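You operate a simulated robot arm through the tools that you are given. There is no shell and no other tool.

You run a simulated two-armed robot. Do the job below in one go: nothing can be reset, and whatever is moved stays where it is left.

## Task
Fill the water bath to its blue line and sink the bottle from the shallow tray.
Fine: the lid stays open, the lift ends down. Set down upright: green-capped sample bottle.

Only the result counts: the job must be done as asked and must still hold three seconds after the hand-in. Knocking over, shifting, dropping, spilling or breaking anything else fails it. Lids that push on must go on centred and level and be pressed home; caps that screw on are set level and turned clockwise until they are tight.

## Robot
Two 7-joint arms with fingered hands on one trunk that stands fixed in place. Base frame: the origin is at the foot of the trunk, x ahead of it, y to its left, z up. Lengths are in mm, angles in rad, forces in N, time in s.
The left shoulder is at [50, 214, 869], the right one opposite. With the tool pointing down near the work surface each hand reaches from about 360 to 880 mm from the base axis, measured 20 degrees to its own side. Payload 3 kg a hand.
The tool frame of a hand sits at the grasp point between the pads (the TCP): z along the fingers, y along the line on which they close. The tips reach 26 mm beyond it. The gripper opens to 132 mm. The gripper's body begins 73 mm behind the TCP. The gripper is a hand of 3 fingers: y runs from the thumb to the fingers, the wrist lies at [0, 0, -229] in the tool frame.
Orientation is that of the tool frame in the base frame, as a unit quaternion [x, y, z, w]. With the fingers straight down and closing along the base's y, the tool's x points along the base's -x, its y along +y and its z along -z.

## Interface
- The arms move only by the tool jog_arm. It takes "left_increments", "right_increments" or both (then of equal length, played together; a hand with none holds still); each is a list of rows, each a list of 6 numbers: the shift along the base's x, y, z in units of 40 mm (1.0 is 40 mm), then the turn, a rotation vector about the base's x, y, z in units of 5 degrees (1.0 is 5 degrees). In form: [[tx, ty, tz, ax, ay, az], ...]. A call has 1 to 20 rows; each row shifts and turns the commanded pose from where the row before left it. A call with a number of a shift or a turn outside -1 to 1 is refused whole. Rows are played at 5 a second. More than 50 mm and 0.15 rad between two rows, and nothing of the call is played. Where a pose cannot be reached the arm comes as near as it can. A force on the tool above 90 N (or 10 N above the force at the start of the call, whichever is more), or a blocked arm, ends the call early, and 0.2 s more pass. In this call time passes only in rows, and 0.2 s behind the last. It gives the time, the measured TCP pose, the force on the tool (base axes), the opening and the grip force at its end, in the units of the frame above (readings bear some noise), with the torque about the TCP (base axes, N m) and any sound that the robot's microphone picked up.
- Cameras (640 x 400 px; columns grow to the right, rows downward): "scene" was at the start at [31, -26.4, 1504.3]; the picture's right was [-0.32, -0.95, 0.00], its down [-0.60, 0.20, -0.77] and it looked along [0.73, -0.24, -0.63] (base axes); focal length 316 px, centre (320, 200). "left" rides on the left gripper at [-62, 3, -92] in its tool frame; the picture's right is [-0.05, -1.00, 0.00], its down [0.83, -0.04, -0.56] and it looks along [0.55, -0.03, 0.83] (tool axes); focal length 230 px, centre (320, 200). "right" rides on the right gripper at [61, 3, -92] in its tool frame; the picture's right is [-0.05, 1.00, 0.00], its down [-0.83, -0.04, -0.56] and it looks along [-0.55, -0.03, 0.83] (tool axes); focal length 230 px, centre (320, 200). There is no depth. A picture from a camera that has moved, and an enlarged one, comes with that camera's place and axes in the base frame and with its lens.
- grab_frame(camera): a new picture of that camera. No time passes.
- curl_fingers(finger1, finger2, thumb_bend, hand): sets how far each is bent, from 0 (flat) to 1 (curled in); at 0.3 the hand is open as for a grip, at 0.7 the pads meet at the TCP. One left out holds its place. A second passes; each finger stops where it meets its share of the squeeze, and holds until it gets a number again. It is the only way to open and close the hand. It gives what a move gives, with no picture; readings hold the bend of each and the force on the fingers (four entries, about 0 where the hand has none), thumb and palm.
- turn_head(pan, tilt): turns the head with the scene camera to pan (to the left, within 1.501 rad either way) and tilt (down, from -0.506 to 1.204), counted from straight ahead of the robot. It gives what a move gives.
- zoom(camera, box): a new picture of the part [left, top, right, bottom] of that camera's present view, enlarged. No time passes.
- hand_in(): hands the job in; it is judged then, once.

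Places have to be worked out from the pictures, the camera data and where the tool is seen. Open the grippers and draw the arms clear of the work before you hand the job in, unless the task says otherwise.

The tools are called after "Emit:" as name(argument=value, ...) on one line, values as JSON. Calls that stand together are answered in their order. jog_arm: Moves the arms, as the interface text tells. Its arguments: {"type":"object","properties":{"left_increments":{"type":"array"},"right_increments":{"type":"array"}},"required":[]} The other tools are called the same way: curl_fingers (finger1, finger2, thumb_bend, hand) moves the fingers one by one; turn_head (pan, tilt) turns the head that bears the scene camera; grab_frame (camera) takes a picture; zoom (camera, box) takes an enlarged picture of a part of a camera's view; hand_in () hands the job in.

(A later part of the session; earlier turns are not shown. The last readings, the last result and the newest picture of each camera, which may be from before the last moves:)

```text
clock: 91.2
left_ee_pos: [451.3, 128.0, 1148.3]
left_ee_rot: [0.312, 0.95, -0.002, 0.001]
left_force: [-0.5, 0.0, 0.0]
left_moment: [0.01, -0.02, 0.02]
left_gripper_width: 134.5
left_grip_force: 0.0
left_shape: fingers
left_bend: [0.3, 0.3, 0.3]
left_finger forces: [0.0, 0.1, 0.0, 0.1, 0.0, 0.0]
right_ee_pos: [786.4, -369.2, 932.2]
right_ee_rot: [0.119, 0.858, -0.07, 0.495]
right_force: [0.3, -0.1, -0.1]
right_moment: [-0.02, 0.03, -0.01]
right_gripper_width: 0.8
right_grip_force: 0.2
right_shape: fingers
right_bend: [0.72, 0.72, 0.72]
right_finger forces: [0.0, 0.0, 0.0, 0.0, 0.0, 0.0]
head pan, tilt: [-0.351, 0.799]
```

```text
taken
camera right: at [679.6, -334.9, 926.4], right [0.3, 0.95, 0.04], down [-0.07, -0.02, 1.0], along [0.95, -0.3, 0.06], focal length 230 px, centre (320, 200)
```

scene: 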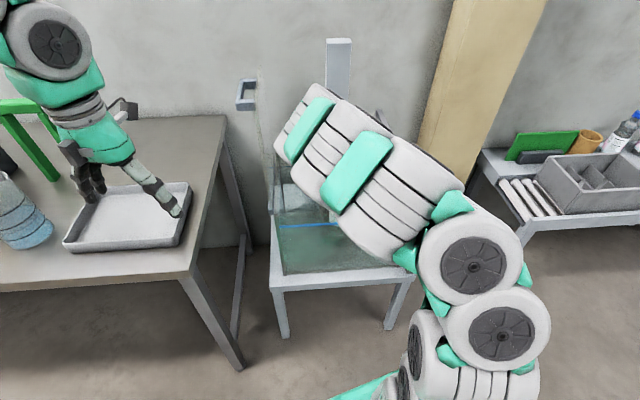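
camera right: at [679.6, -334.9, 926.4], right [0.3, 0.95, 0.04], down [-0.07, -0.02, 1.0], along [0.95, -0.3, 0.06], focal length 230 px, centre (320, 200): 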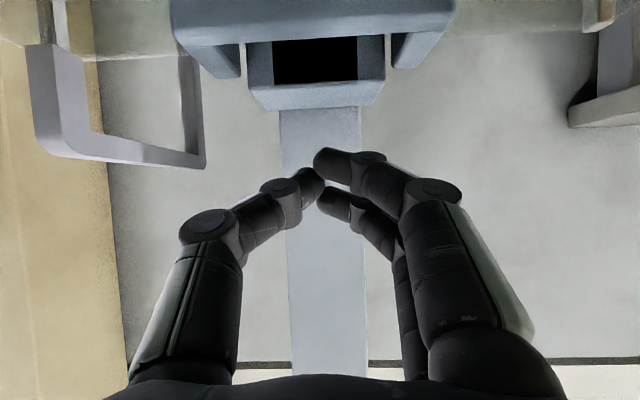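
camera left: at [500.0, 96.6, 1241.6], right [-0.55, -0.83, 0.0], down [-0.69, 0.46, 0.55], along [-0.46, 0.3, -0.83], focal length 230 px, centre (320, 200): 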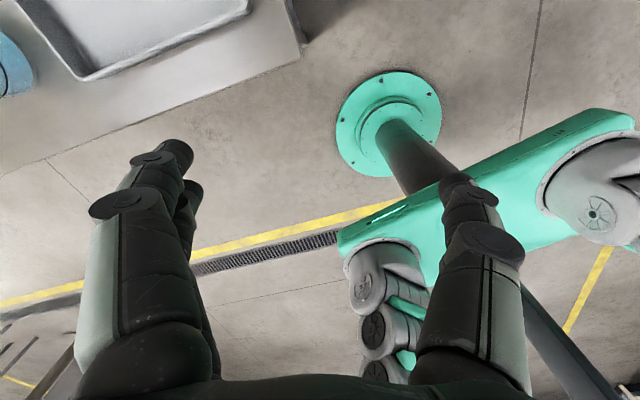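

The lift stays down at its stop. I withdraw the right hand up and back, then look at bottle and water.

Emit:
jog_arm(right_increments=[[0, 0, 0.7, 0, 0, 0], [0, 0, 0.7, 0, 0, 0], [-0.7, 0.2, 0.5, 0, 0, 0], [-0.7, 0.2, 0.5, 0, 0, 0], [-0.7, 0.2, 0.5, 0, 0, 0], [-0.8, 0.0, 0.3, 0, 0, 0], [-0.8, -0.2, 0.2, 0, 0, 0], [-0.8, -0.3, 0, 0, 0, 0], [-0.7, -0.6, 0, 0, 0, 0], [-0.6, -0.7, 0, 0.276, 0.961, 0], [-0.5, -0.8, 0, 0.276, 0.961, 0], [-0.3, -0.9, 0, 0.276, 0.961, 0]])

Emit:
grab_frame(camera="scene")

Emit:
zoom(camera="scene", box=[255, 120, 435, 285])

```text
clock: 93.8
left_ee_pos: [450.2, 128.1, 1148.6]
left_ee_rot: [0.312, 0.95, -0.001, 0.001]
left_force: [-0.6, -0.2, -0.1]
left_moment: [0.03, 0.0, -0.03]
left_gripper_width: 134.4
left_grip_force: 0.0
left_shape: fingers
left_bend: [0.3, 0.3, 0.3]
left_finger forces: [0.0, 0.0, 0.0, 0.0, 0.0, 0.1]
right_ee_pos: [537.0, -474.2, 1067.7]
right_ee_rot: [0.125, 0.917, -0.059, 0.375]
right_force: [1.1, 0.4, -0.6]
right_moment: [-0.05, 0.03, -0.06]
right_gripper_width: 0.9
right_grip_force: 0.1
right_shape: fingers
right_bend: [0.72, 0.72, 0.72]
right_finger forces: [0.0, 0.0, 0.0, 0.1, 0.0, 0.0]
right hand out of reach, approached as far as the arm can: row 9
head pan, tilt: [-0.351, 0.799]
```

```text
taken
```

scene: 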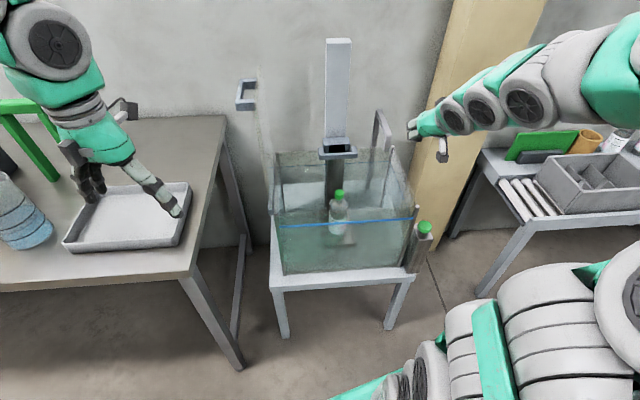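

```text
2.42 times, centred on (345, 202) of scene
camera zoom: at [25.5, -27.5, 1494.8], right [-0.34, -0.94, 0.0], down [-0.67, 0.25, -0.7], along [0.65, -0.24, -0.72], focal length 767 px, centre (259, 194)
```

zoom: 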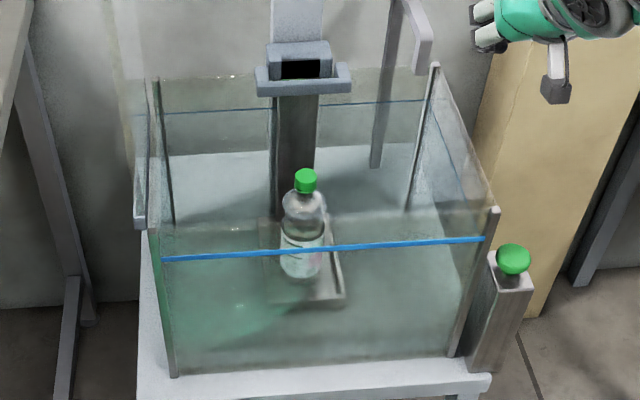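

The bottle stands upright on the lowered platform, water surface roughly 90 mm below the blue line. Now the green button: about (498,-544), top z≈738. I bring the closed right fist (pitched ~43°) above it, staying in front of the bath.

Emit:
jog_arm(right_increments=[[-0.3, -0.6, 0, 0, 0, 0], [-0.3, -0.6, -0.2, 0, 0, 0], [-0.375, -0.55, -0.5, 0, 0, 0], [0, 0, -0.8, 0, 0, 0], [0, 0, -0.8, 0, 0, 0], [0, 0, -0.8, 0, 0, 0], [0, 0, -0.8, 0, 0, 0]])

Emit:
grab_frame(camera="right")

Emit:
grab_frame(camera="scene")

```text
clock: 95.4
left_ee_pos: [449.5, 129.7, 1148.4]
left_ee_rot: [0.312, 0.95, -0.001, 0.001]
left_force: [-0.5, 0.3, -0.3]
left_moment: [0.03, 0.01, -0.05]
left_gripper_width: 134.5
left_grip_force: 0.0
left_shape: fingers
left_bend: [0.3, 0.3, 0.3]
left_finger forces: [0.0, 0.0, 0.1, 0.1, 0.1, 0.0]
right_ee_pos: [500.8, -540.5, 910.7]
right_ee_rot: [0.127, 0.915, -0.053, 0.379]
right_force: [0.5, -0.4, 0.1]
right_moment: [0.02, -0.02, 0.01]
right_gripper_width: 1.0
right_grip_force: 0.0
right_shape: fingers
right_bend: [0.72, 0.72, 0.72]
right_finger forces: [0.0, 0.0, 0.0, 0.0, 0.0, 0.1]
head pan, tilt: [-0.351, 0.799]
```

```text
taken
camera right: at [397.5, -505.8, 934.2], right [0.31, 0.95, 0.03], down [0.18, -0.09, 0.98], along [0.93, -0.3, -0.2], focal length 230 px, centre (320, 200)
```

right: 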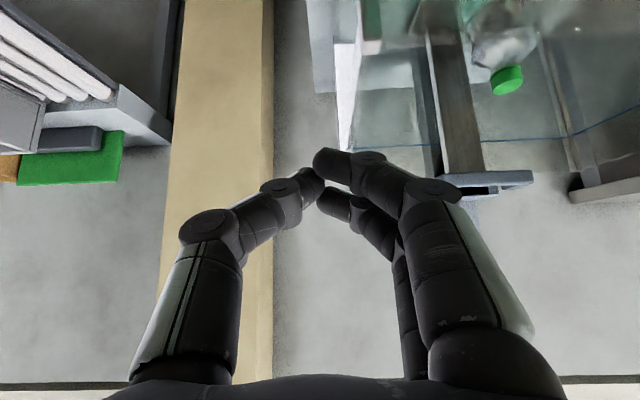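

```text
taken
```

scene: 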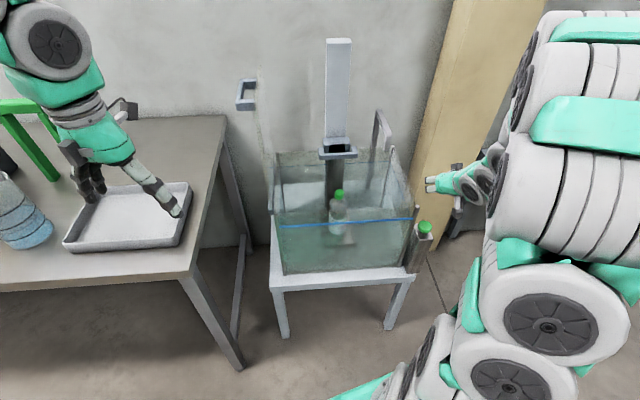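

The fist is above the button and the bath remains in full view. I lower to z≈815.

Emit:
jog_arm(right_increments=[[0, 0, -0.8, 0, 0, 0], [0, 0, -0.8, 0, 0, 0], [0, 0, -0.8, 0, 0, 0]])

Emit:
zoom(camera="scene", box=[380, 160, 480, 260])

Emit:
grab_frame(camera="right")

```text
clock: 96.2
left_ee_pos: [450.5, 129.3, 1149.1]
left_ee_rot: [0.312, 0.95, -0.001, 0.001]
left_force: [-0.4, -0.5, 0.2]
left_moment: [0.03, 0.01, -0.01]
left_gripper_width: 134.4
left_grip_force: 0.1
left_shape: fingers
left_bend: [0.3, 0.3, 0.3]
left_finger forces: [0.1, 0.0, 0.0, 0.0, 0.0, 0.0]
right_ee_pos: [500.1, -541.1, 816.2]
right_ee_rot: [0.127, 0.915, -0.054, 0.379]
right_force: [-0.9, -4.0, 5.1]
right_moment: [0.15, -0.1, 0.0]
right_gripper_width: 1.0
right_grip_force: 2.9
right_shape: fingers
right_bend: [0.72, 0.72, 0.72]
right_finger forces: [0.0, 5.8, 0.1, 0.0, 0.0, 0.1]
head pan, tilt: [-0.351, 0.799]
```

```text
4.00 times, centred on (430, 210) of scene
camera zoom: at [25.6, -27.2, 1494.8], right [-0.34, -0.94, 0.0], down [-0.67, 0.25, -0.7], along [0.65, -0.24, -0.72], focal length 1265 px, centre (-120, 160)
```

zoom: 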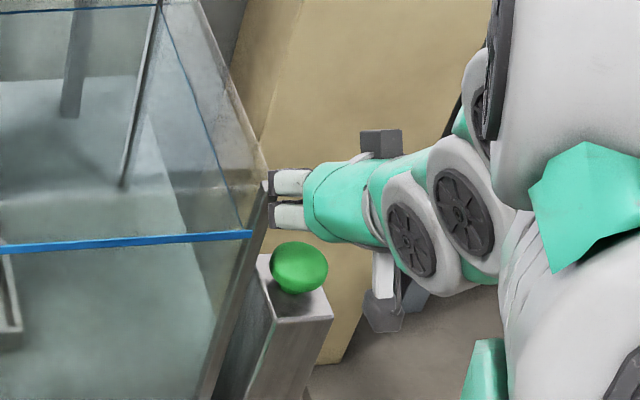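

```text
taken
camera right: at [397.3, -506.4, 838.5], right [0.31, 0.95, 0.03], down [0.18, -0.09, 0.98], along [0.93, -0.3, -0.2], focal length 230 px, centre (320, 200)
```

right: 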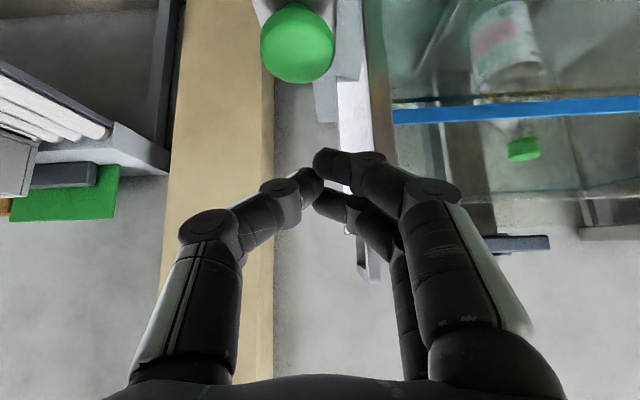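

A finger brushed the bath's corner post (≈6 N), so I back up a little and shift away from the bath; the camera shows the button centre at about (498,-550,728).

Emit:
jog_arm(right_increments=[[0, 0, 0.4, 0, 0, 0], [-0.37, -0.36, 0.1, 0, 0, 0]])

Emit:
zoom(camera="scene", box=[260, 120, 480, 280])

Emit:
grab_frame(camera="right")

```text
clock: 96.8
left_ee_pos: [449.4, 129.5, 1149.4]
left_ee_rot: [0.312, 0.95, -0.001, 0.001]
left_force: [0.6, 0.0, -0.4]
left_moment: [0.01, -0.01, -0.02]
left_gripper_width: 134.7
left_grip_force: 0.1
left_shape: fingers
left_bend: [0.3, 0.3, 0.3]
left_finger forces: [0.1, 0.0, 0.0, 0.1, 0.0, 0.0]
right_ee_pos: [487.6, -555.0, 834.9]
right_ee_rot: [0.126, 0.915, -0.054, 0.379]
right_force: [0.0, -0.3, -0.3]
right_moment: [0.0, -0.05, -0.01]
right_gripper_width: 1.1
right_grip_force: 0.0
right_shape: fingers
right_bend: [0.72, 0.72, 0.72]
right_finger forces: [0.1, 0.0, 0.0, 0.0, 0.1, 0.1]
head pan, tilt: [-0.351, 0.799]
```

```text
2.50 times, centred on (370, 200) of scene
camera zoom: at [25.7, -27.1, 1494.8], right [-0.34, -0.94, 0.0], down [-0.67, 0.25, -0.7], along [0.65, -0.24, -0.72], focal length 791 px, centre (195, 200)
```

zoom: 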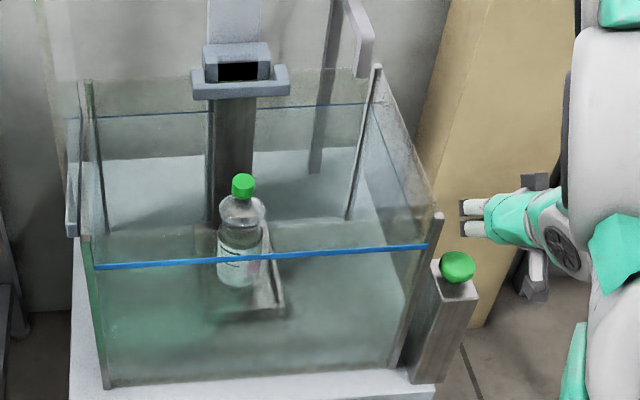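

```text
taken
camera right: at [383.2, -520.5, 858.6], right [0.31, 0.95, 0.03], down [0.18, -0.09, 0.98], along [0.93, -0.3, -0.2], focal length 230 px, centre (320, 200)
```

right: 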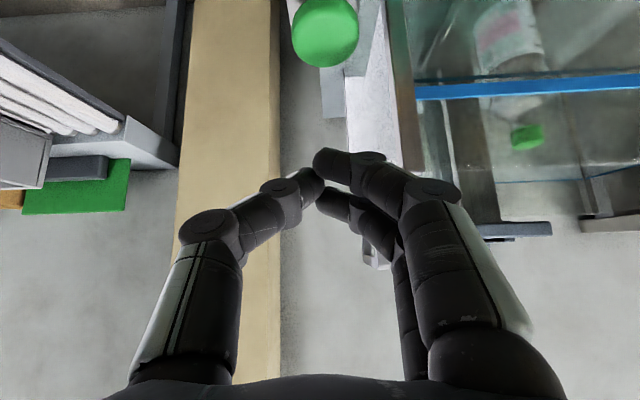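

Now the fist is clear of the bath and lined up over the button. I take a baseline zoom of the waterline and lower toward the button.

Emit:
zoom(camera="scene", box=[270, 140, 350, 210])

Emit:
jog_arm(right_increments=[[0, 0, -0.8, 0, 0, 0], [0, 0, -0.4, 0, 0, 0]])

Emit:
zoom(camera="scene", box=[390, 170, 470, 250])

```text
5.71 times, centred on (310, 175) of scene
camera zoom: at [25.7, -27.1, 1494.8], right [-0.34, -0.94, 0.0], down [-0.67, 0.25, -0.7], along [0.65, -0.24, -0.72], focal length 1807 px, centre (377, 343)
```

zoom: 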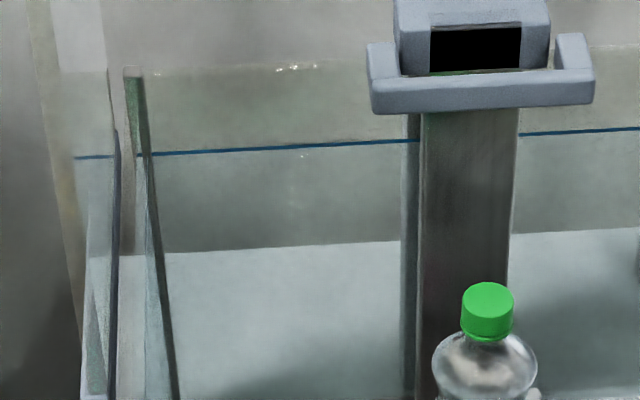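

```text
clock: 97.4
left_ee_pos: [449.3, 129.0, 1148.0]
left_ee_rot: [0.312, 0.95, -0.001, 0.001]
left_force: [-1.0, -0.5, -0.5]
left_moment: [0.02, 0.0, -0.02]
left_gripper_width: 134.9
left_grip_force: 0.0
left_shape: fingers
left_bend: [0.3, 0.3, 0.3]
left_finger forces: [0.0, 0.1, 0.0, 0.1, 0.1, 0.1]
right_ee_pos: [487.6, -555.5, 788.7]
right_ee_rot: [0.127, 0.915, -0.055, 0.378]
right_force: [0.1, 0.0, -0.7]
right_moment: [-0.01, 0.02, -0.02]
right_gripper_width: 0.7
right_grip_force: 0.0
right_shape: fingers
right_bend: [0.72, 0.72, 0.72]
right_finger forces: [0.0, 0.0, 0.0, 0.0, 0.1, 0.0]
head pan, tilt: [-0.351, 0.799]
```

```text
5.00 times, centred on (430, 210) of scene
camera zoom: at [25.7, -27.1, 1494.8], right [-0.34, -0.94, 0.0], down [-0.67, 0.25, -0.7], along [0.65, -0.24, -0.72], focal length 1582 px, centre (-230, 150)
```

zoom: 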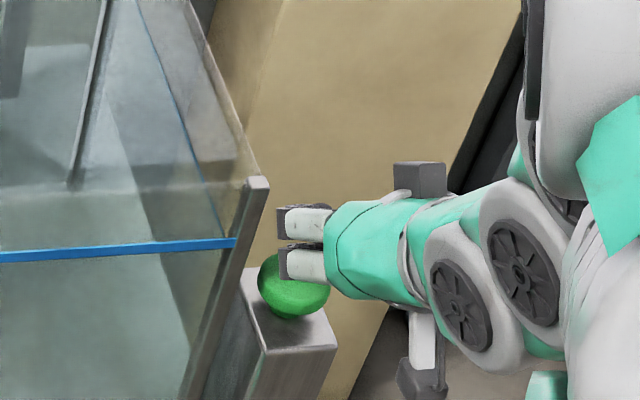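

Fingertips are just over the dome. I press down in 4 mm steps, watching force and sound.

Emit:
jog_arm(right_increments=[[0, 0, -0.15, 0, 0, 0], [0, 0, -0.1, 0, 0, 0], [0, 0, -0.1, 0, 0, 0]])

Emit:
zoom(camera="scene", box=[390, 170, 470, 250])

```text
clock: 98.2
left_ee_pos: [450.3, 128.8, 1147.7]
left_ee_rot: [0.313, 0.95, -0.001, 0.0]
left_force: [0.0, 0.8, -0.4]
left_moment: [0.02, -0.03, 0.0]
left_gripper_width: 134.3
left_grip_force: 0.1
left_shape: fingers
left_bend: [0.3, 0.3, 0.3]
left_finger forces: [0.0, 0.0, 0.0, 0.1, 0.0, 0.1]
right_ee_pos: [486.6, -553.5, 774.7]
right_ee_rot: [0.128, 0.916, -0.055, 0.377]
right_force: [-0.3, -0.1, -0.2]
right_moment: [-0.02, 0.0, 0.0]
right_gripper_width: 0.7
right_grip_force: 0.1
right_shape: fingers
right_bend: [0.72, 0.72, 0.72]
right_finger forces: [0.0, 0.0, 0.1, 0.1, 0.0, 0.1]
head pan, tilt: [-0.351, 0.799]
```

```text
5.00 times, centred on (430, 210) of scene
camera zoom: at [25.7, -27.1, 1494.8], right [-0.34, -0.94, 0.0], down [-0.67, 0.25, -0.7], along [0.65, -0.24, -0.72], focal length 1582 px, centre (-230, 150)
```

zoom: 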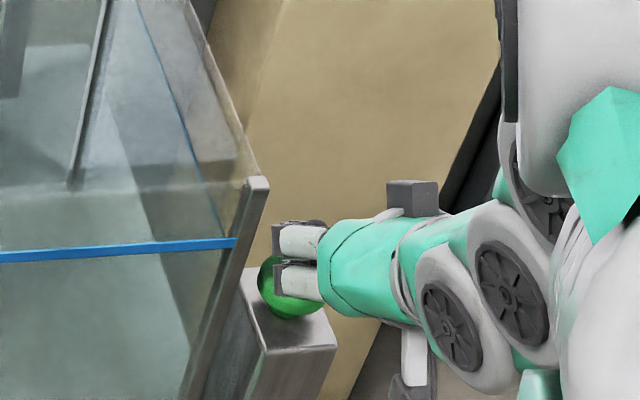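

No contact yet; continuing in small steps.

Emit:
jog_arm(right_increments=[[0, 0, -0.1, 0, 0, 0], [0, 0, -0.1, 0, 0, 0]])

```text
clock: 98.8
left_ee_pos: [449.8, 127.8, 1149.0]
left_ee_rot: [0.313, 0.95, -0.001, 0.001]
left_force: [1.4, 0.1, 0.7]
left_moment: [0.0, 0.01, 0.02]
left_gripper_width: 134.6
left_grip_force: 0.0
left_shape: fingers
left_bend: [0.3, 0.3, 0.3]
left_finger forces: [0.1, 0.1, 0.0, 0.0, 0.0, 0.1]
right_ee_pos: [484.7, -554.9, 765.7]
right_ee_rot: [0.126, 0.916, -0.054, 0.378]
right_force: [-0.8, 0.1, 0.7]
right_moment: [-0.01, 0.01, -0.04]
right_gripper_width: 1.0
right_grip_force: 0.0
right_shape: fingers
right_bend: [0.72, 0.72, 0.72]
right_finger forces: [0.0, 0.1, 0.1, 0.1, 0.0, 0.0]
head pan, tilt: [-0.351, 0.799]
```

Emit:
grab_frame(camera="right")

Emit:
jog_arm(right_increments=[[0.05, 0, -0.1, 0, 0, 0], [0.05, 0, -0.1, 0, 0, 0]])

Emit:
zoom(camera="scene", box=[390, 170, 470, 250])

```text
taken
camera right: at [382.4, -520.1, 788.1], right [0.31, 0.95, 0.03], down [0.18, -0.09, 0.98], along [0.93, -0.3, -0.2], focal length 230 px, centre (320, 200)
```

right: 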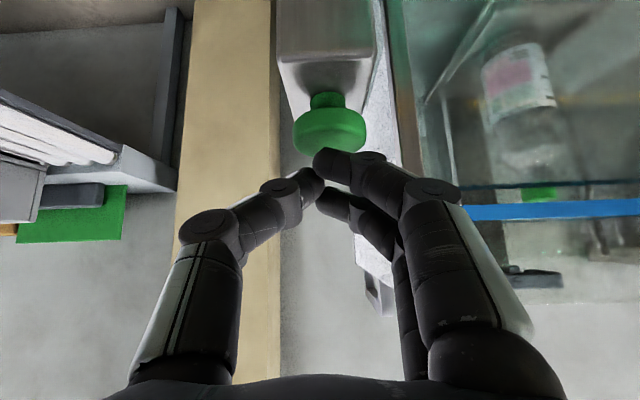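

```text
clock: 99.4
left_ee_pos: [451.4, 128.5, 1148.5]
left_ee_rot: [0.312, 0.95, -0.001, 0.0]
left_force: [-0.1, 0.2, 0.3]
left_moment: [-0.02, -0.02, -0.01]
left_gripper_width: 134.8
left_grip_force: 0.2
left_shape: fingers
left_bend: [0.3, 0.3, 0.3]
left_finger forces: [0.1, 0.0, 0.0, 0.0, 0.1, 0.0]
right_ee_pos: [491.8, -555.3, 758.9]
right_ee_rot: [0.127, 0.915, -0.053, 0.378]
right_force: [-0.1, -0.2, 0.1]
right_moment: [0.0, 0.01, 0.01]
right_gripper_width: 1.0
right_grip_force: 0.5
right_shape: fingers
right_bend: [0.72, 0.72, 0.72]
right_finger forces: [1.0, 0.0, 0.1, 0.0, 0.1, 0.0]
head pan, tilt: [-0.351, 0.799]
```

```text
5.00 times, centred on (430, 210) of scene
camera zoom: at [25.7, -27.1, 1494.8], right [-0.34, -0.94, 0.0], down [-0.67, 0.25, -0.7], along [0.65, -0.24, -0.72], focal length 1582 px, centre (-230, 150)
```

zoom: 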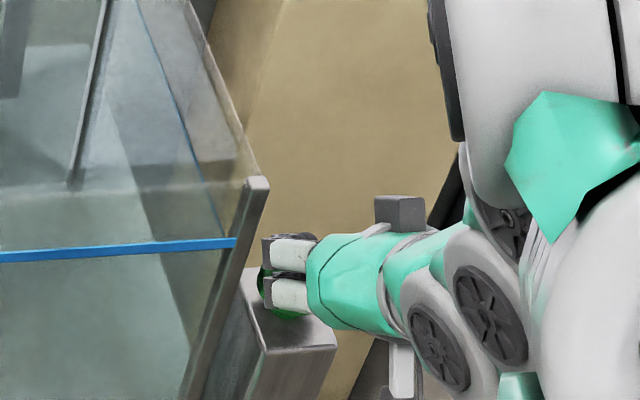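

First touch (finger force 1 N). I press 4 mm further.

Emit:
jog_arm(right_increments=[[0, 0, -0.1, 0, 0, 0]])

Emit:
grab_frame(camera="right")

Emit:
zoom(camera="scene", box=[260, 120, 480, 280])

```text
clock: 99.8
left_ee_pos: [450.2, 129.0, 1147.9]
left_ee_rot: [0.313, 0.95, -0.001, 0.0]
left_force: [0.5, 0.1, -0.1]
left_moment: [0.04, -0.02, 0.02]
left_gripper_width: 134.8
left_grip_force: 0.1
left_shape: fingers
left_bend: [0.3, 0.3, 0.3]
left_finger forces: [0.0, 0.0, 0.0, 0.0, 0.0, 0.0]
right_ee_pos: [489.4, -555.0, 753.9]
right_ee_rot: [0.127, 0.915, -0.054, 0.379]
right_force: [-0.3, -0.8, 2.6]
right_moment: [0.02, -0.06, 0.02]
right_gripper_width: 0.7
right_grip_force: 1.5
right_shape: fingers
right_bend: [0.72, 0.72, 0.72]
right_finger forces: [2.6, 0.0, 0.0, 0.0, 0.0, 0.0]
head pan, tilt: [-0.351, 0.799]
heard: click
```

```text
taken
camera right: at [386.1, -519.8, 776.5], right [0.31, 0.95, 0.03], down [0.18, -0.09, 0.98], along [0.93, -0.3, -0.2], focal length 230 px, centre (320, 200)
```

right: 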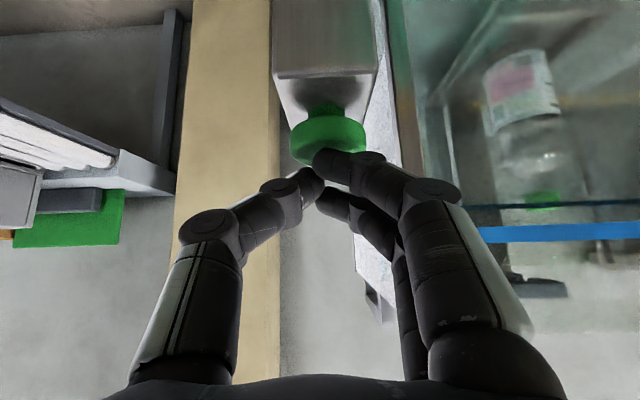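

```text
2.50 times, centred on (370, 200) of scene
camera zoom: at [25.7, -27.1, 1494.8], right [-0.34, -0.94, 0.0], down [-0.67, 0.25, -0.7], along [0.65, -0.24, -0.72], focal length 791 px, centre (195, 200)
```

zoom: 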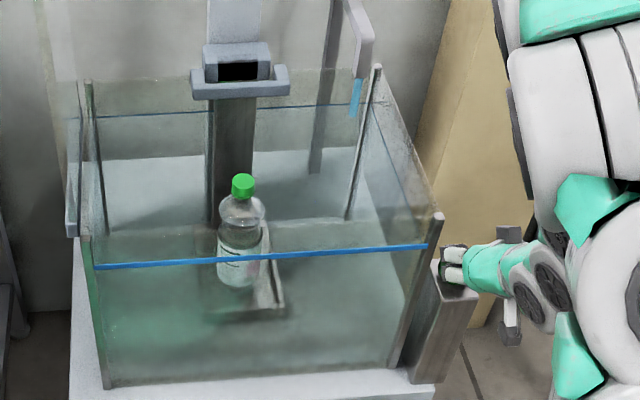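

A click, and a blue stream now runs from the spout. I raise the hand 12 mm to learn whether the flow stops on release.

Emit:
jog_arm(right_increments=[[0, 0, 0.3, 0, 0, 0]])

Emit:
zoom(camera="scene", box=[260, 120, 480, 280])

Emit:
zoom(camera="scene", box=[270, 140, 350, 210])

```text
clock: 100.2
left_ee_pos: [449.3, 128.6, 1149.6]
left_ee_rot: [0.313, 0.95, -0.001, 0.001]
left_force: [0.1, -0.2, 1.0]
left_moment: [0.0, -0.03, -0.03]
left_gripper_width: 134.6
left_grip_force: 0.1
left_shape: fingers
left_bend: [0.3, 0.3, 0.3]
left_finger forces: [0.0, 0.0, 0.0, 0.1, 0.0, 0.0]
right_ee_pos: [489.5, -554.0, 766.4]
right_ee_rot: [0.127, 0.915, -0.053, 0.379]
right_force: [-0.7, 0.6, -0.1]
right_moment: [-0.04, -0.03, -0.02]
right_gripper_width: 1.0
right_grip_force: 0.1
right_shape: fingers
right_bend: [0.72, 0.72, 0.72]
right_finger forces: [0.0, 0.0, 0.1, 0.0, 0.0, 0.0]
head pan, tilt: [-0.351, 0.799]
```

```text
2.50 times, centred on (370, 200) of scene
camera zoom: at [25.6, -27.1, 1494.8], right [-0.34, -0.94, 0.0], down [-0.67, 0.25, -0.7], along [0.65, -0.24, -0.72], focal length 791 px, centre (195, 200)
```

zoom: 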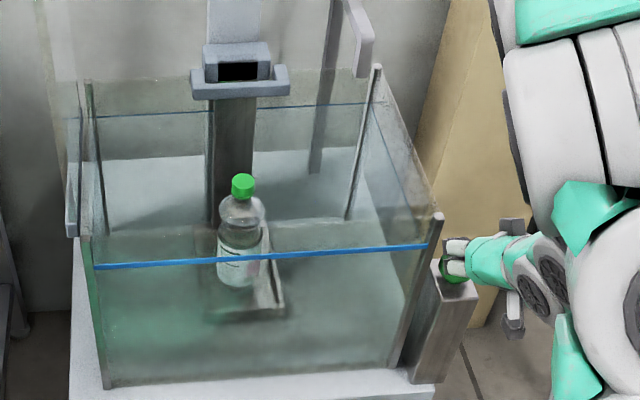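

```text
5.71 times, centred on (310, 175) of scene
camera zoom: at [25.6, -27.1, 1494.8], right [-0.34, -0.94, 0.0], down [-0.67, 0.25, -0.7], along [0.65, -0.24, -0.72], focal length 1807 px, centre (377, 343)
```

zoom: 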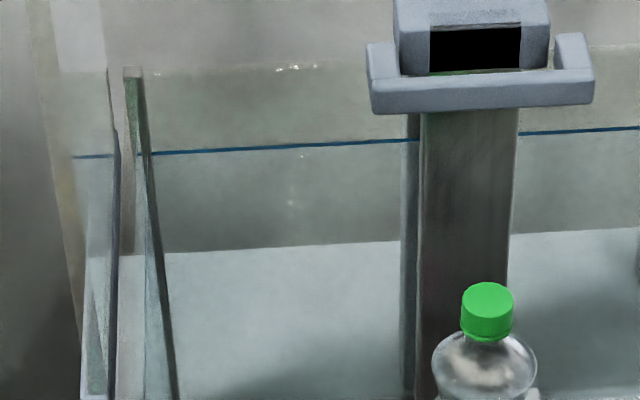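

The flow stops on release, so it's a hold-to-run valve. I press and hold for about 2 s to gauge the fill rate.

Emit:
jog_arm(right_increments=[[0, 0, -0.32, 0, 0, 0], [0, 0, 0, 0, 0, 0], [0, 0, 0, 0, 0, 0], [0, 0, 0, 0, 0, 0], [0, 0, 0, 0, 0, 0], [0, 0, 0, 0, 0, 0], [0, 0, 0, 0, 0, 0], [0, 0, 0, 0, 0, 0], [0, 0, 0, 0, 0, 0], [0, 0, 0, 0, 0, 0]])

Emit:
zoom(camera="scene", box=[270, 140, 350, 210])

Emit:
zoom(camera="scene", box=[260, 120, 480, 280])

```text
clock: 102.4
left_ee_pos: [450.6, 129.4, 1148.1]
left_ee_rot: [0.312, 0.95, -0.001, 0.0]
left_force: [-0.4, -0.5, 0.5]
left_moment: [0.02, 0.0, -0.01]
left_gripper_width: 134.6
left_grip_force: 0.1
left_shape: fingers
left_bend: [0.3, 0.3, 0.3]
left_finger forces: [0.0, 0.0, 0.1, 0.1, 0.0, 0.0]
right_ee_pos: [489.3, -554.4, 753.0]
right_ee_rot: [0.127, 0.915, -0.054, 0.379]
right_force: [0.1, 0.1, 1.9]
right_moment: [0.04, -0.03, -0.03]
right_gripper_width: 0.3
right_grip_force: 1.1
right_shape: fingers
right_bend: [0.72, 0.72, 0.72]
right_finger forces: [2.8, 0.0, 0.1, 0.0, 0.0, 0.1]
head pan, tilt: [-0.351, 0.799]
heard: click
```

```text
5.71 times, centred on (310, 175) of scene
camera zoom: at [25.6, -27.1, 1494.8], right [-0.34, -0.94, 0.0], down [-0.67, 0.25, -0.7], along [0.65, -0.24, -0.72], focal length 1807 px, centre (377, 343)
```

zoom: 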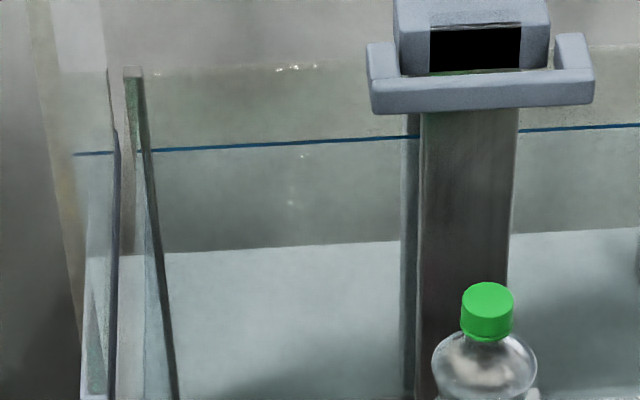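

```text
2.50 times, centred on (370, 200) of scene
camera zoom: at [25.6, -27.1, 1494.8], right [-0.34, -0.94, 0.0], down [-0.67, 0.25, -0.7], along [0.65, -0.24, -0.72], focal length 791 px, centre (195, 200)
```

zoom: 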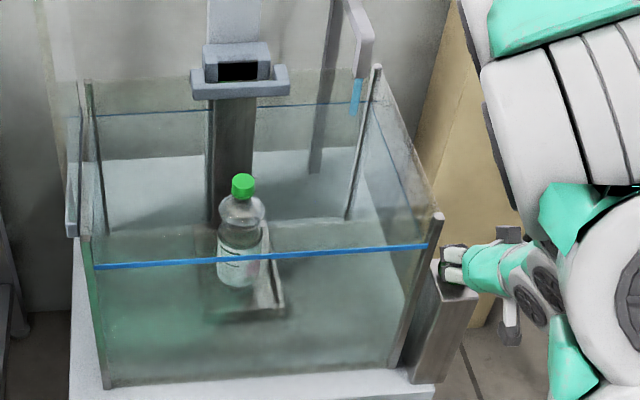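

Important: comparing images, the thin dark-blue line on the back/side walls has moved up slightly, so that thin line is the water's edge itself, and only the bright front line is the painted mark. I look closely at the front corners to see how far the water is below the mark (no time passes while looking).

Emit:
zoom(camera="scene", box=[385, 190, 425, 230])

Emit:
zoom(camera="scene", box=[265, 195, 315, 245])

Emit:
zoom(camera="right", box=[430, 140, 640, 300])

```text
10.00 times, centred on (405, 210) of scene
camera zoom: at [25.6, -27.1, 1494.8], right [-0.34, -0.94, 0.0], down [-0.67, 0.25, -0.7], along [0.65, -0.24, -0.72], focal length 3163 px, centre (-530, 100)
```

zoom: 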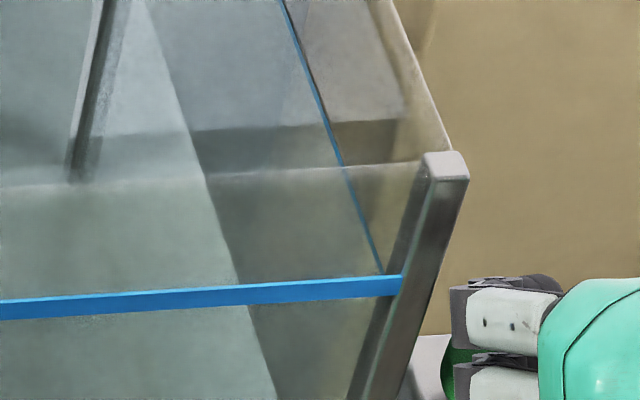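

```text
8.00 times, centred on (290, 220) of scene
camera zoom: at [25.6, -27.1, 1494.8], right [-0.34, -0.94, 0.0], down [-0.67, 0.25, -0.7], along [0.65, -0.24, -0.72], focal length 2530 px, centre (560, 40)
```

zoom: 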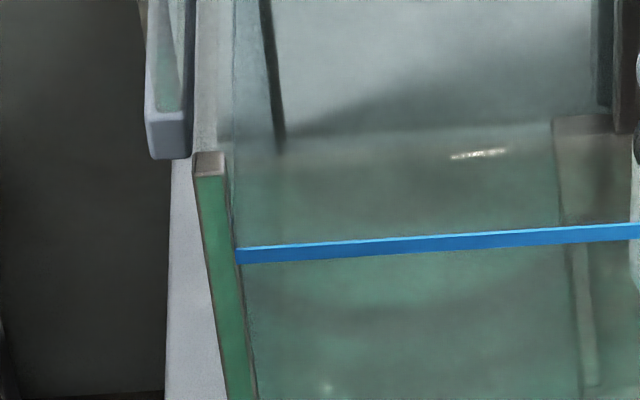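

```text
2.50 times, centred on (535, 220) of right
camera zoom: at [386.6, -519.9, 776.0], right [0.31, 0.95, 0.03], down [0.18, -0.09, 0.98], along [0.93, -0.3, -0.2], focal length 575 px, centre (-218, 150)
```

zoom: 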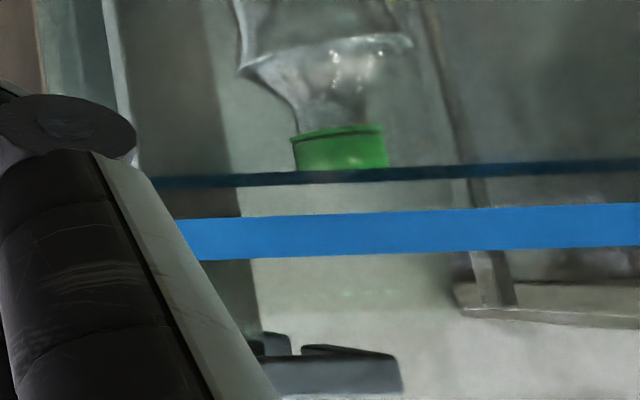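

The level horizontal view from the right camera shows it clearly: the thin dark-blue water edge on the front wall is about 57 px (~12–13 mm) below the centre of the thick painted band. I hold the button another 2 s and measure the rise.

Emit:
jog_arm(right_increments=[[0, 0, 0, 0, 0, 0], [0, 0, 0, 0, 0, 0], [0, 0, 0, 0, 0, 0], [0, 0, 0, 0, 0, 0], [0, 0, 0, 0, 0, 0], [0, 0, 0, 0, 0, 0], [0, 0, 0, 0, 0, 0], [0, 0, 0, 0, 0, 0], [0, 0, 0, 0, 0, 0]])

Emit:
zoom(camera="right", box=[430, 140, 640, 300])

Emit:
zoom(camera="scene", box=[270, 140, 350, 210])

```text
clock: 104.4
left_ee_pos: [450.6, 128.7, 1148.8]
left_ee_rot: [0.311, 0.95, -0.001, 0.001]
left_force: [0.0, 0.0, -0.3]
left_moment: [0.0, 0.02, -0.01]
left_gripper_width: 134.7
left_grip_force: 0.0
left_shape: fingers
left_bend: [0.3, 0.3, 0.3]
left_finger forces: [0.1, 0.0, 0.1, 0.0, 0.0, 0.0]
right_ee_pos: [490.0, -553.8, 753.9]
right_ee_rot: [0.128, 0.915, -0.055, 0.379]
right_force: [-0.6, 0.2, 2.9]
right_moment: [0.0, -0.03, -0.03]
right_gripper_width: 0.8
right_grip_force: 1.0
right_shape: fingers
right_bend: [0.72, 0.72, 0.72]
right_finger forces: [2.9, 0.0, 0.0, 0.0, 0.0, 0.0]
head pan, tilt: [-0.351, 0.799]
```

```text
2.50 times, centred on (535, 220) of right
camera zoom: at [386.6, -519.9, 776.0], right [0.31, 0.95, 0.03], down [0.18, -0.09, 0.98], along [0.93, -0.3, -0.2], focal length 575 px, centre (-218, 150)
```

zoom: 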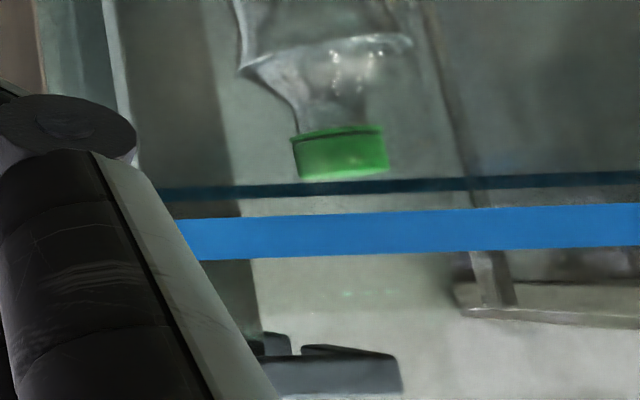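

```text
5.71 times, centred on (310, 175) of scene
camera zoom: at [25.6, -27.1, 1494.8], right [-0.34, -0.94, 0.0], down [-0.67, 0.25, -0.7], along [0.65, -0.24, -0.72], focal length 1807 px, centre (377, 343)
```

zoom: 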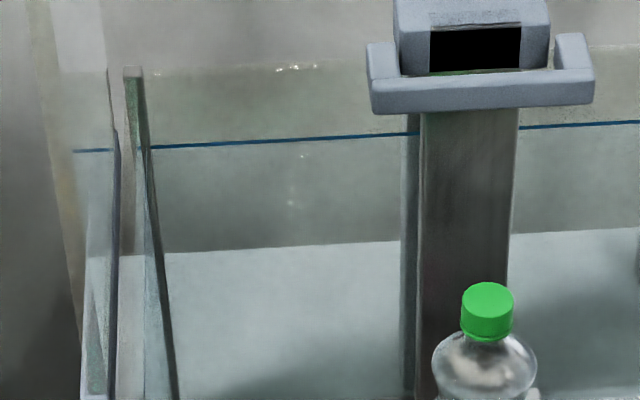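

The level rises about 1.3 mm/s; roughly 10 mm remain to the band's centre. I hold for about 4 s more.

Emit:
jog_arm(right_increments=[[0, 0, 0, 0, 0, 0], [0, 0, 0, 0, 0, 0], [0, 0, 0, 0, 0, 0], [0, 0, 0, 0, 0, 0], [0, 0, 0, 0, 0, 0], [0, 0, 0, 0, 0, 0], [0, 0, 0, 0, 0, 0], [0, 0, 0, 0, 0, 0], [0, 0, 0, 0, 0, 0], [0, 0, 0, 0, 0, 0], [0, 0, 0, 0, 0, 0], [0, 0, 0, 0, 0, 0], [0, 0, 0, 0, 0, 0], [0, 0, 0, 0, 0, 0], [0, 0, 0, 0, 0, 0], [0, 0, 0, 0, 0, 0], [0, 0, 0, 0, 0, 0]])

Emit:
zoom(camera="right", box=[430, 140, 640, 300])

Emit:
zoom(camera="scene", box=[270, 140, 350, 210])

Emit:
zoom(camera="right", box=[540, 190, 620, 250])

```text
clock: 108.0
left_ee_pos: [449.7, 128.0, 1148.9]
left_ee_rot: [0.312, 0.95, -0.001, 0.001]
left_force: [-0.8, 0.0, 0.5]
left_moment: [-0.01, -0.01, 0.01]
left_gripper_width: 134.5
left_grip_force: 0.0
left_shape: fingers
left_bend: [0.3, 0.3, 0.3]
left_finger forces: [0.0, 0.1, 0.0, 0.1, 0.0, 0.1]
right_ee_pos: [489.7, -554.7, 752.5]
right_ee_rot: [0.128, 0.915, -0.055, 0.378]
right_force: [-0.6, -0.7, 2.0]
right_moment: [0.03, -0.01, 0.02]
right_gripper_width: 0.7
right_grip_force: 1.4
right_shape: fingers
right_bend: [0.72, 0.72, 0.72]
right_finger forces: [2.8, 0.0, 0.1, 0.0, 0.0, 0.0]
head pan, tilt: [-0.351, 0.799]
```

```text
2.50 times, centred on (535, 220) of right
camera zoom: at [386.6, -519.9, 776.0], right [0.31, 0.95, 0.03], down [0.18, -0.09, 0.98], along [0.93, -0.3, -0.2], focal length 575 px, centre (-218, 150)
```

zoom: 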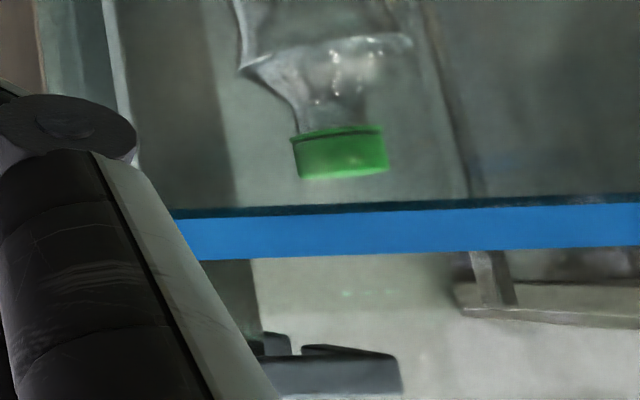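

```text
5.71 times, centred on (310, 175) of scene
camera zoom: at [25.6, -27.1, 1494.8], right [-0.34, -0.94, 0.0], down [-0.67, 0.25, -0.7], along [0.65, -0.24, -0.72], focal length 1807 px, centre (377, 343)
```

zoom: 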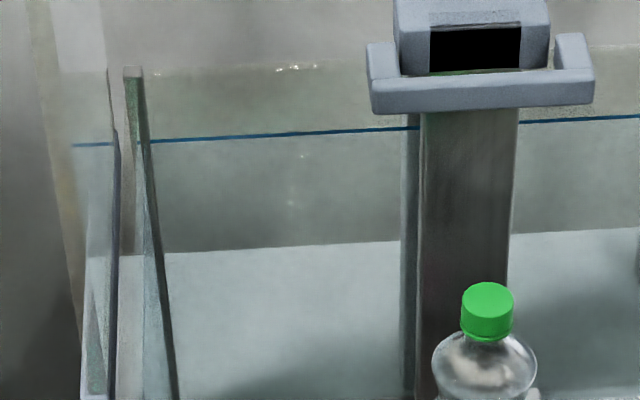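

```text
6.67 times, centred on (580, 220) of right
camera zoom: at [386.6, -519.9, 776.0], right [0.31, 0.95, 0.03], down [0.18, -0.09, 0.98], along [0.93, -0.3, -0.2], focal length 1534 px, centre (-1413, 67)
```

zoom: 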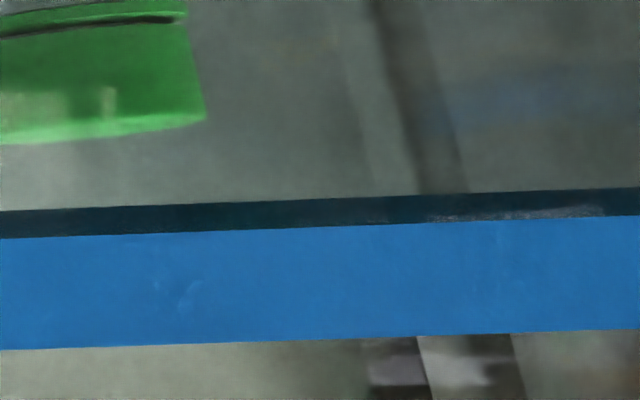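

The water's edge has risen to just touch the lower edge of the painted band; about 5 mm remain to its centre. I take a high-magnification baseline of the back-wall waterline, since the band will now hide it in front.

Emit:
zoom(camera="scene", box=[290, 155, 314, 170])

Emit:
zoom(camera="scene", box=[395, 200, 419, 225])

Emit:
zoom(camera="right", box=[600, 200, 640, 230])

```text
16.00 times, centred on (302, 162) of scene
camera zoom: at [25.6, -27.1, 1494.8], right [-0.34, -0.94, 0.0], down [-0.67, 0.25, -0.7], along [0.65, -0.24, -0.72], focal length 5061 px, centre (608, 800)
```

zoom: 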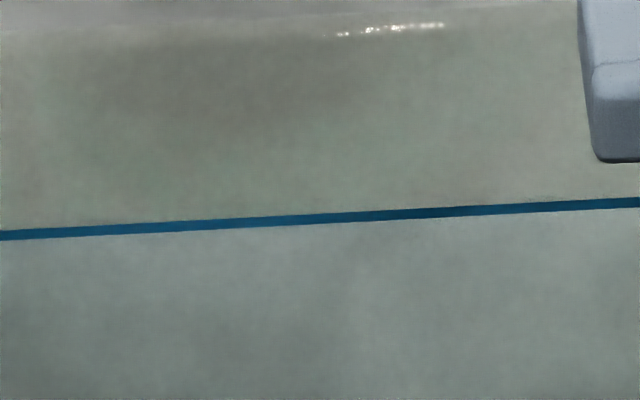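

```text
16.00 times, centred on (407, 212) of scene
camera zoom: at [25.6, -27.1, 1494.8], right [-0.34, -0.94, 0.0], down [-0.67, 0.25, -0.7], along [0.65, -0.24, -0.72], focal length 5061 px, centre (-1072, 0)
```

zoom: 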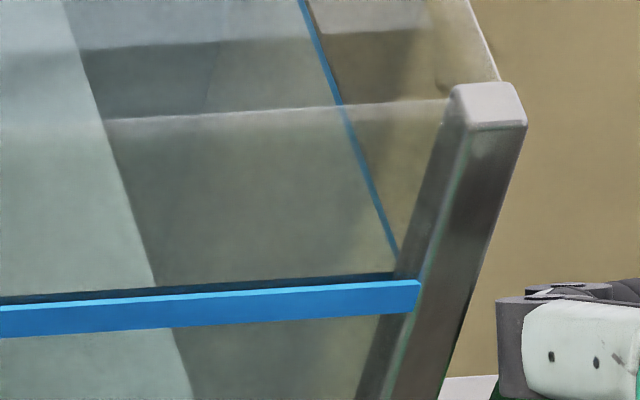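

```text
13.33 times, centred on (620, 215) of right
camera zoom: at [386.6, -519.9, 776.0], right [0.31, 0.95, 0.03], down [0.18, -0.09, 0.98], along [0.93, -0.3, -0.2], focal length 3068 px, centre (-3680, 0)
```

zoom: 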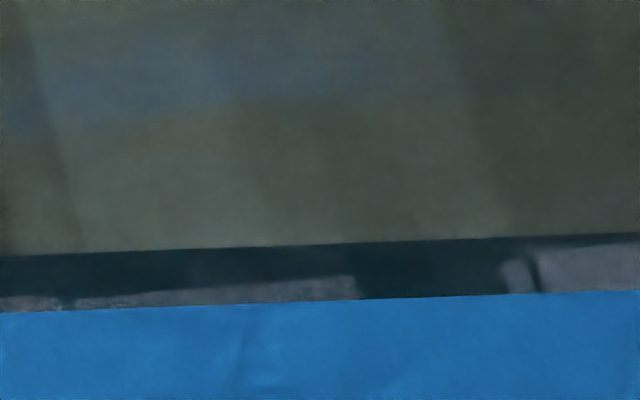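

Ring centre is about 5.5 mm below the band centre (back-wall baseline: y≈219 at x=320 in the 16× zoom; target ≈202). I hold for about 3 s and re-measure.

Emit:
jog_arm(right_increments=[[0, 0, 0, 0, 0, 0], [0, 0, 0, 0, 0, 0], [0, 0, 0, 0, 0, 0], [0, 0, 0, 0, 0, 0], [0, 0, 0, 0, 0, 0], [0, 0, 0, 0, 0, 0], [0, 0, 0, 0, 0, 0], [0, 0, 0, 0, 0, 0], [0, 0, 0, 0, 0, 0], [0, 0, 0, 0, 0, 0], [0, 0, 0, 0, 0, 0], [0, 0, 0, 0, 0, 0], [0, 0, 0, 0, 0, 0], [0, 0, 0, 0, 0, 0]])

Emit:
zoom(camera="scene", box=[290, 155, 314, 170])

Emit:
zoom(camera="scene", box=[395, 200, 419, 225])

Emit:
zoom(camera="right", box=[540, 190, 620, 250])

```text
clock: 111.0
left_ee_pos: [448.9, 129.2, 1149.0]
left_ee_rot: [0.312, 0.95, -0.002, 0.0]
left_force: [-0.9, -0.1, 0.0]
left_moment: [0.0, 0.0, -0.02]
left_gripper_width: 134.3
left_grip_force: 0.0
left_shape: fingers
left_bend: [0.3, 0.3, 0.3]
left_finger forces: [0.0, 0.1, 0.1, 0.1, 0.0, 0.1]
right_ee_pos: [490.0, -555.1, 754.2]
right_ee_rot: [0.128, 0.915, -0.054, 0.379]
right_force: [-0.5, 0.1, 2.4]
right_moment: [0.01, -0.03, 0.03]
right_gripper_width: 0.6
right_grip_force: 1.3
right_shape: fingers
right_bend: [0.72, 0.72, 0.72]
right_finger forces: [2.8, 0.1, 0.0, 0.1, 0.0, 0.1]
head pan, tilt: [-0.351, 0.799]
```

```text
16.00 times, centred on (302, 162) of scene
camera zoom: at [25.6, -27.1, 1494.8], right [-0.34, -0.94, 0.0], down [-0.67, 0.25, -0.7], along [0.65, -0.24, -0.72], focal length 5061 px, centre (608, 800)
```

zoom: 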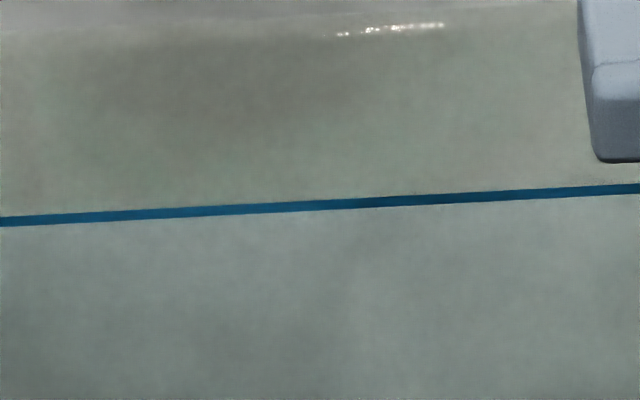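

```text
16.00 times, centred on (407, 212) of scene
camera zoom: at [25.6, -27.1, 1494.8], right [-0.34, -0.94, 0.0], down [-0.67, 0.25, -0.7], along [0.65, -0.24, -0.72], focal length 5061 px, centre (-1072, 0)
```

zoom: 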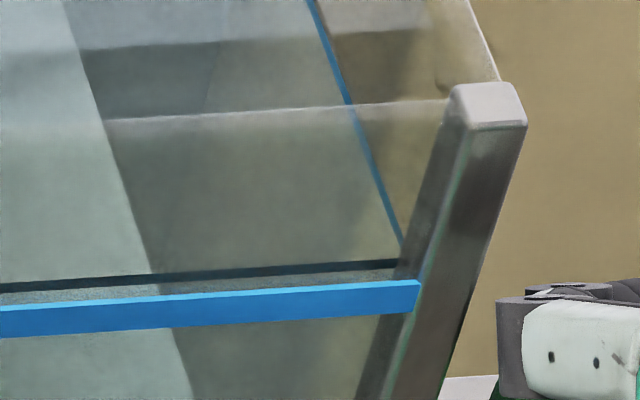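

```text
6.67 times, centred on (580, 220) of right
camera zoom: at [386.6, -519.9, 776.0], right [0.31, 0.95, 0.03], down [0.18, -0.09, 0.98], along [0.93, -0.3, -0.2], focal length 1534 px, centre (-1413, 67)
```

zoom: 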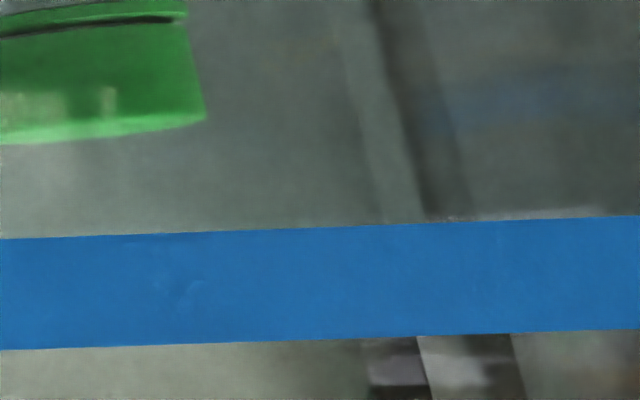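

The ring has risen 4.4 mm and is now hidden behind the painted band, about 1–1.5 mm below its centre. I hold about 0.6 s more and then release upward.

Emit:
jog_arm(right_increments=[[0, 0, 0, 0, 0, 0], [0, 0, 0, 0, 0, 0], [0, 0, 0, 0, 0, 0], [0, 0, 0.5, 0, 0, 0], [0, 0, 0.8, 0, 0, 0], [0, 0, 0.8, 0, 0, 0]])

Emit:
zoom(camera="scene", box=[290, 155, 314, 170])

Emit:
zoom(camera="scene", box=[395, 200, 419, 225])

Emit:
zoom(camera="scene", box=[255, 120, 435, 285])

```text
clock: 112.4
left_ee_pos: [449.8, 129.9, 1149.4]
left_ee_rot: [0.312, 0.95, -0.001, 0.001]
left_force: [0.5, -0.4, 0.6]
left_moment: [-0.03, 0.03, 0.01]
left_gripper_width: 134.7
left_grip_force: 0.0
left_shape: fingers
left_bend: [0.3, 0.3, 0.3]
left_finger forces: [0.1, 0.0, 0.0, 0.0, 0.0, 0.0]
right_ee_pos: [489.4, -554.8, 836.6]
right_ee_rot: [0.126, 0.915, -0.054, 0.379]
right_force: [-0.3, -0.3, -0.9]
right_moment: [0.0, 0.0, -0.04]
right_gripper_width: 0.9
right_grip_force: 0.1
right_shape: fingers
right_bend: [0.72, 0.72, 0.72]
right_finger forces: [0.0, 0.0, 0.1, 0.1, 0.0, 0.1]
head pan, tilt: [-0.351, 0.799]
```

```text
16.00 times, centred on (302, 162) of scene
camera zoom: at [25.6, -27.1, 1494.8], right [-0.34, -0.94, 0.0], down [-0.67, 0.25, -0.7], along [0.65, -0.24, -0.72], focal length 5061 px, centre (608, 800)
```

zoom: 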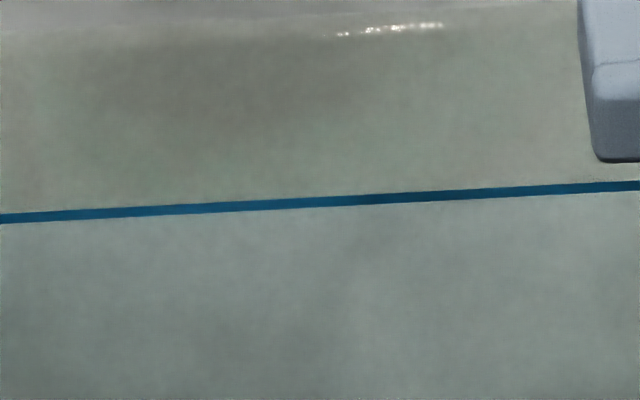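

```text
16.00 times, centred on (407, 212) of scene
camera zoom: at [25.6, -27.1, 1494.8], right [-0.34, -0.94, 0.0], down [-0.67, 0.25, -0.7], along [0.65, -0.24, -0.72], focal length 5061 px, centre (-1072, 0)
```

zoom: 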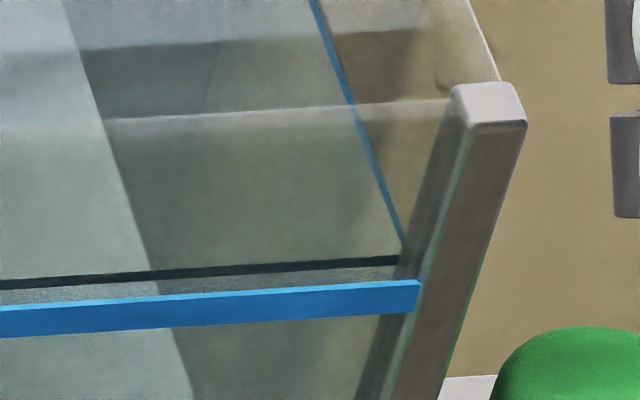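

```text
2.42 times, centred on (345, 202) of scene
camera zoom: at [25.6, -27.1, 1494.8], right [-0.34, -0.94, 0.0], down [-0.67, 0.25, -0.7], along [0.65, -0.24, -0.72], focal length 767 px, centre (259, 194)
```

zoom: 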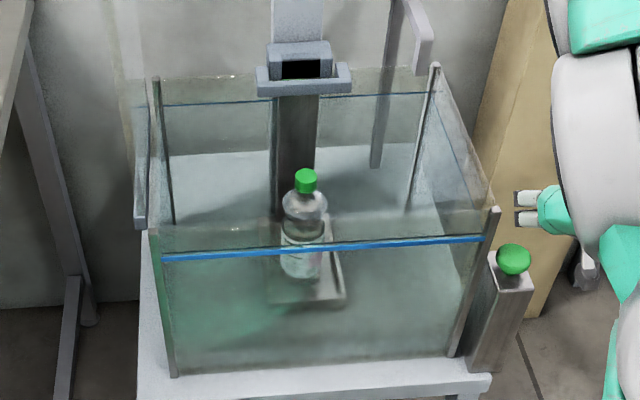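

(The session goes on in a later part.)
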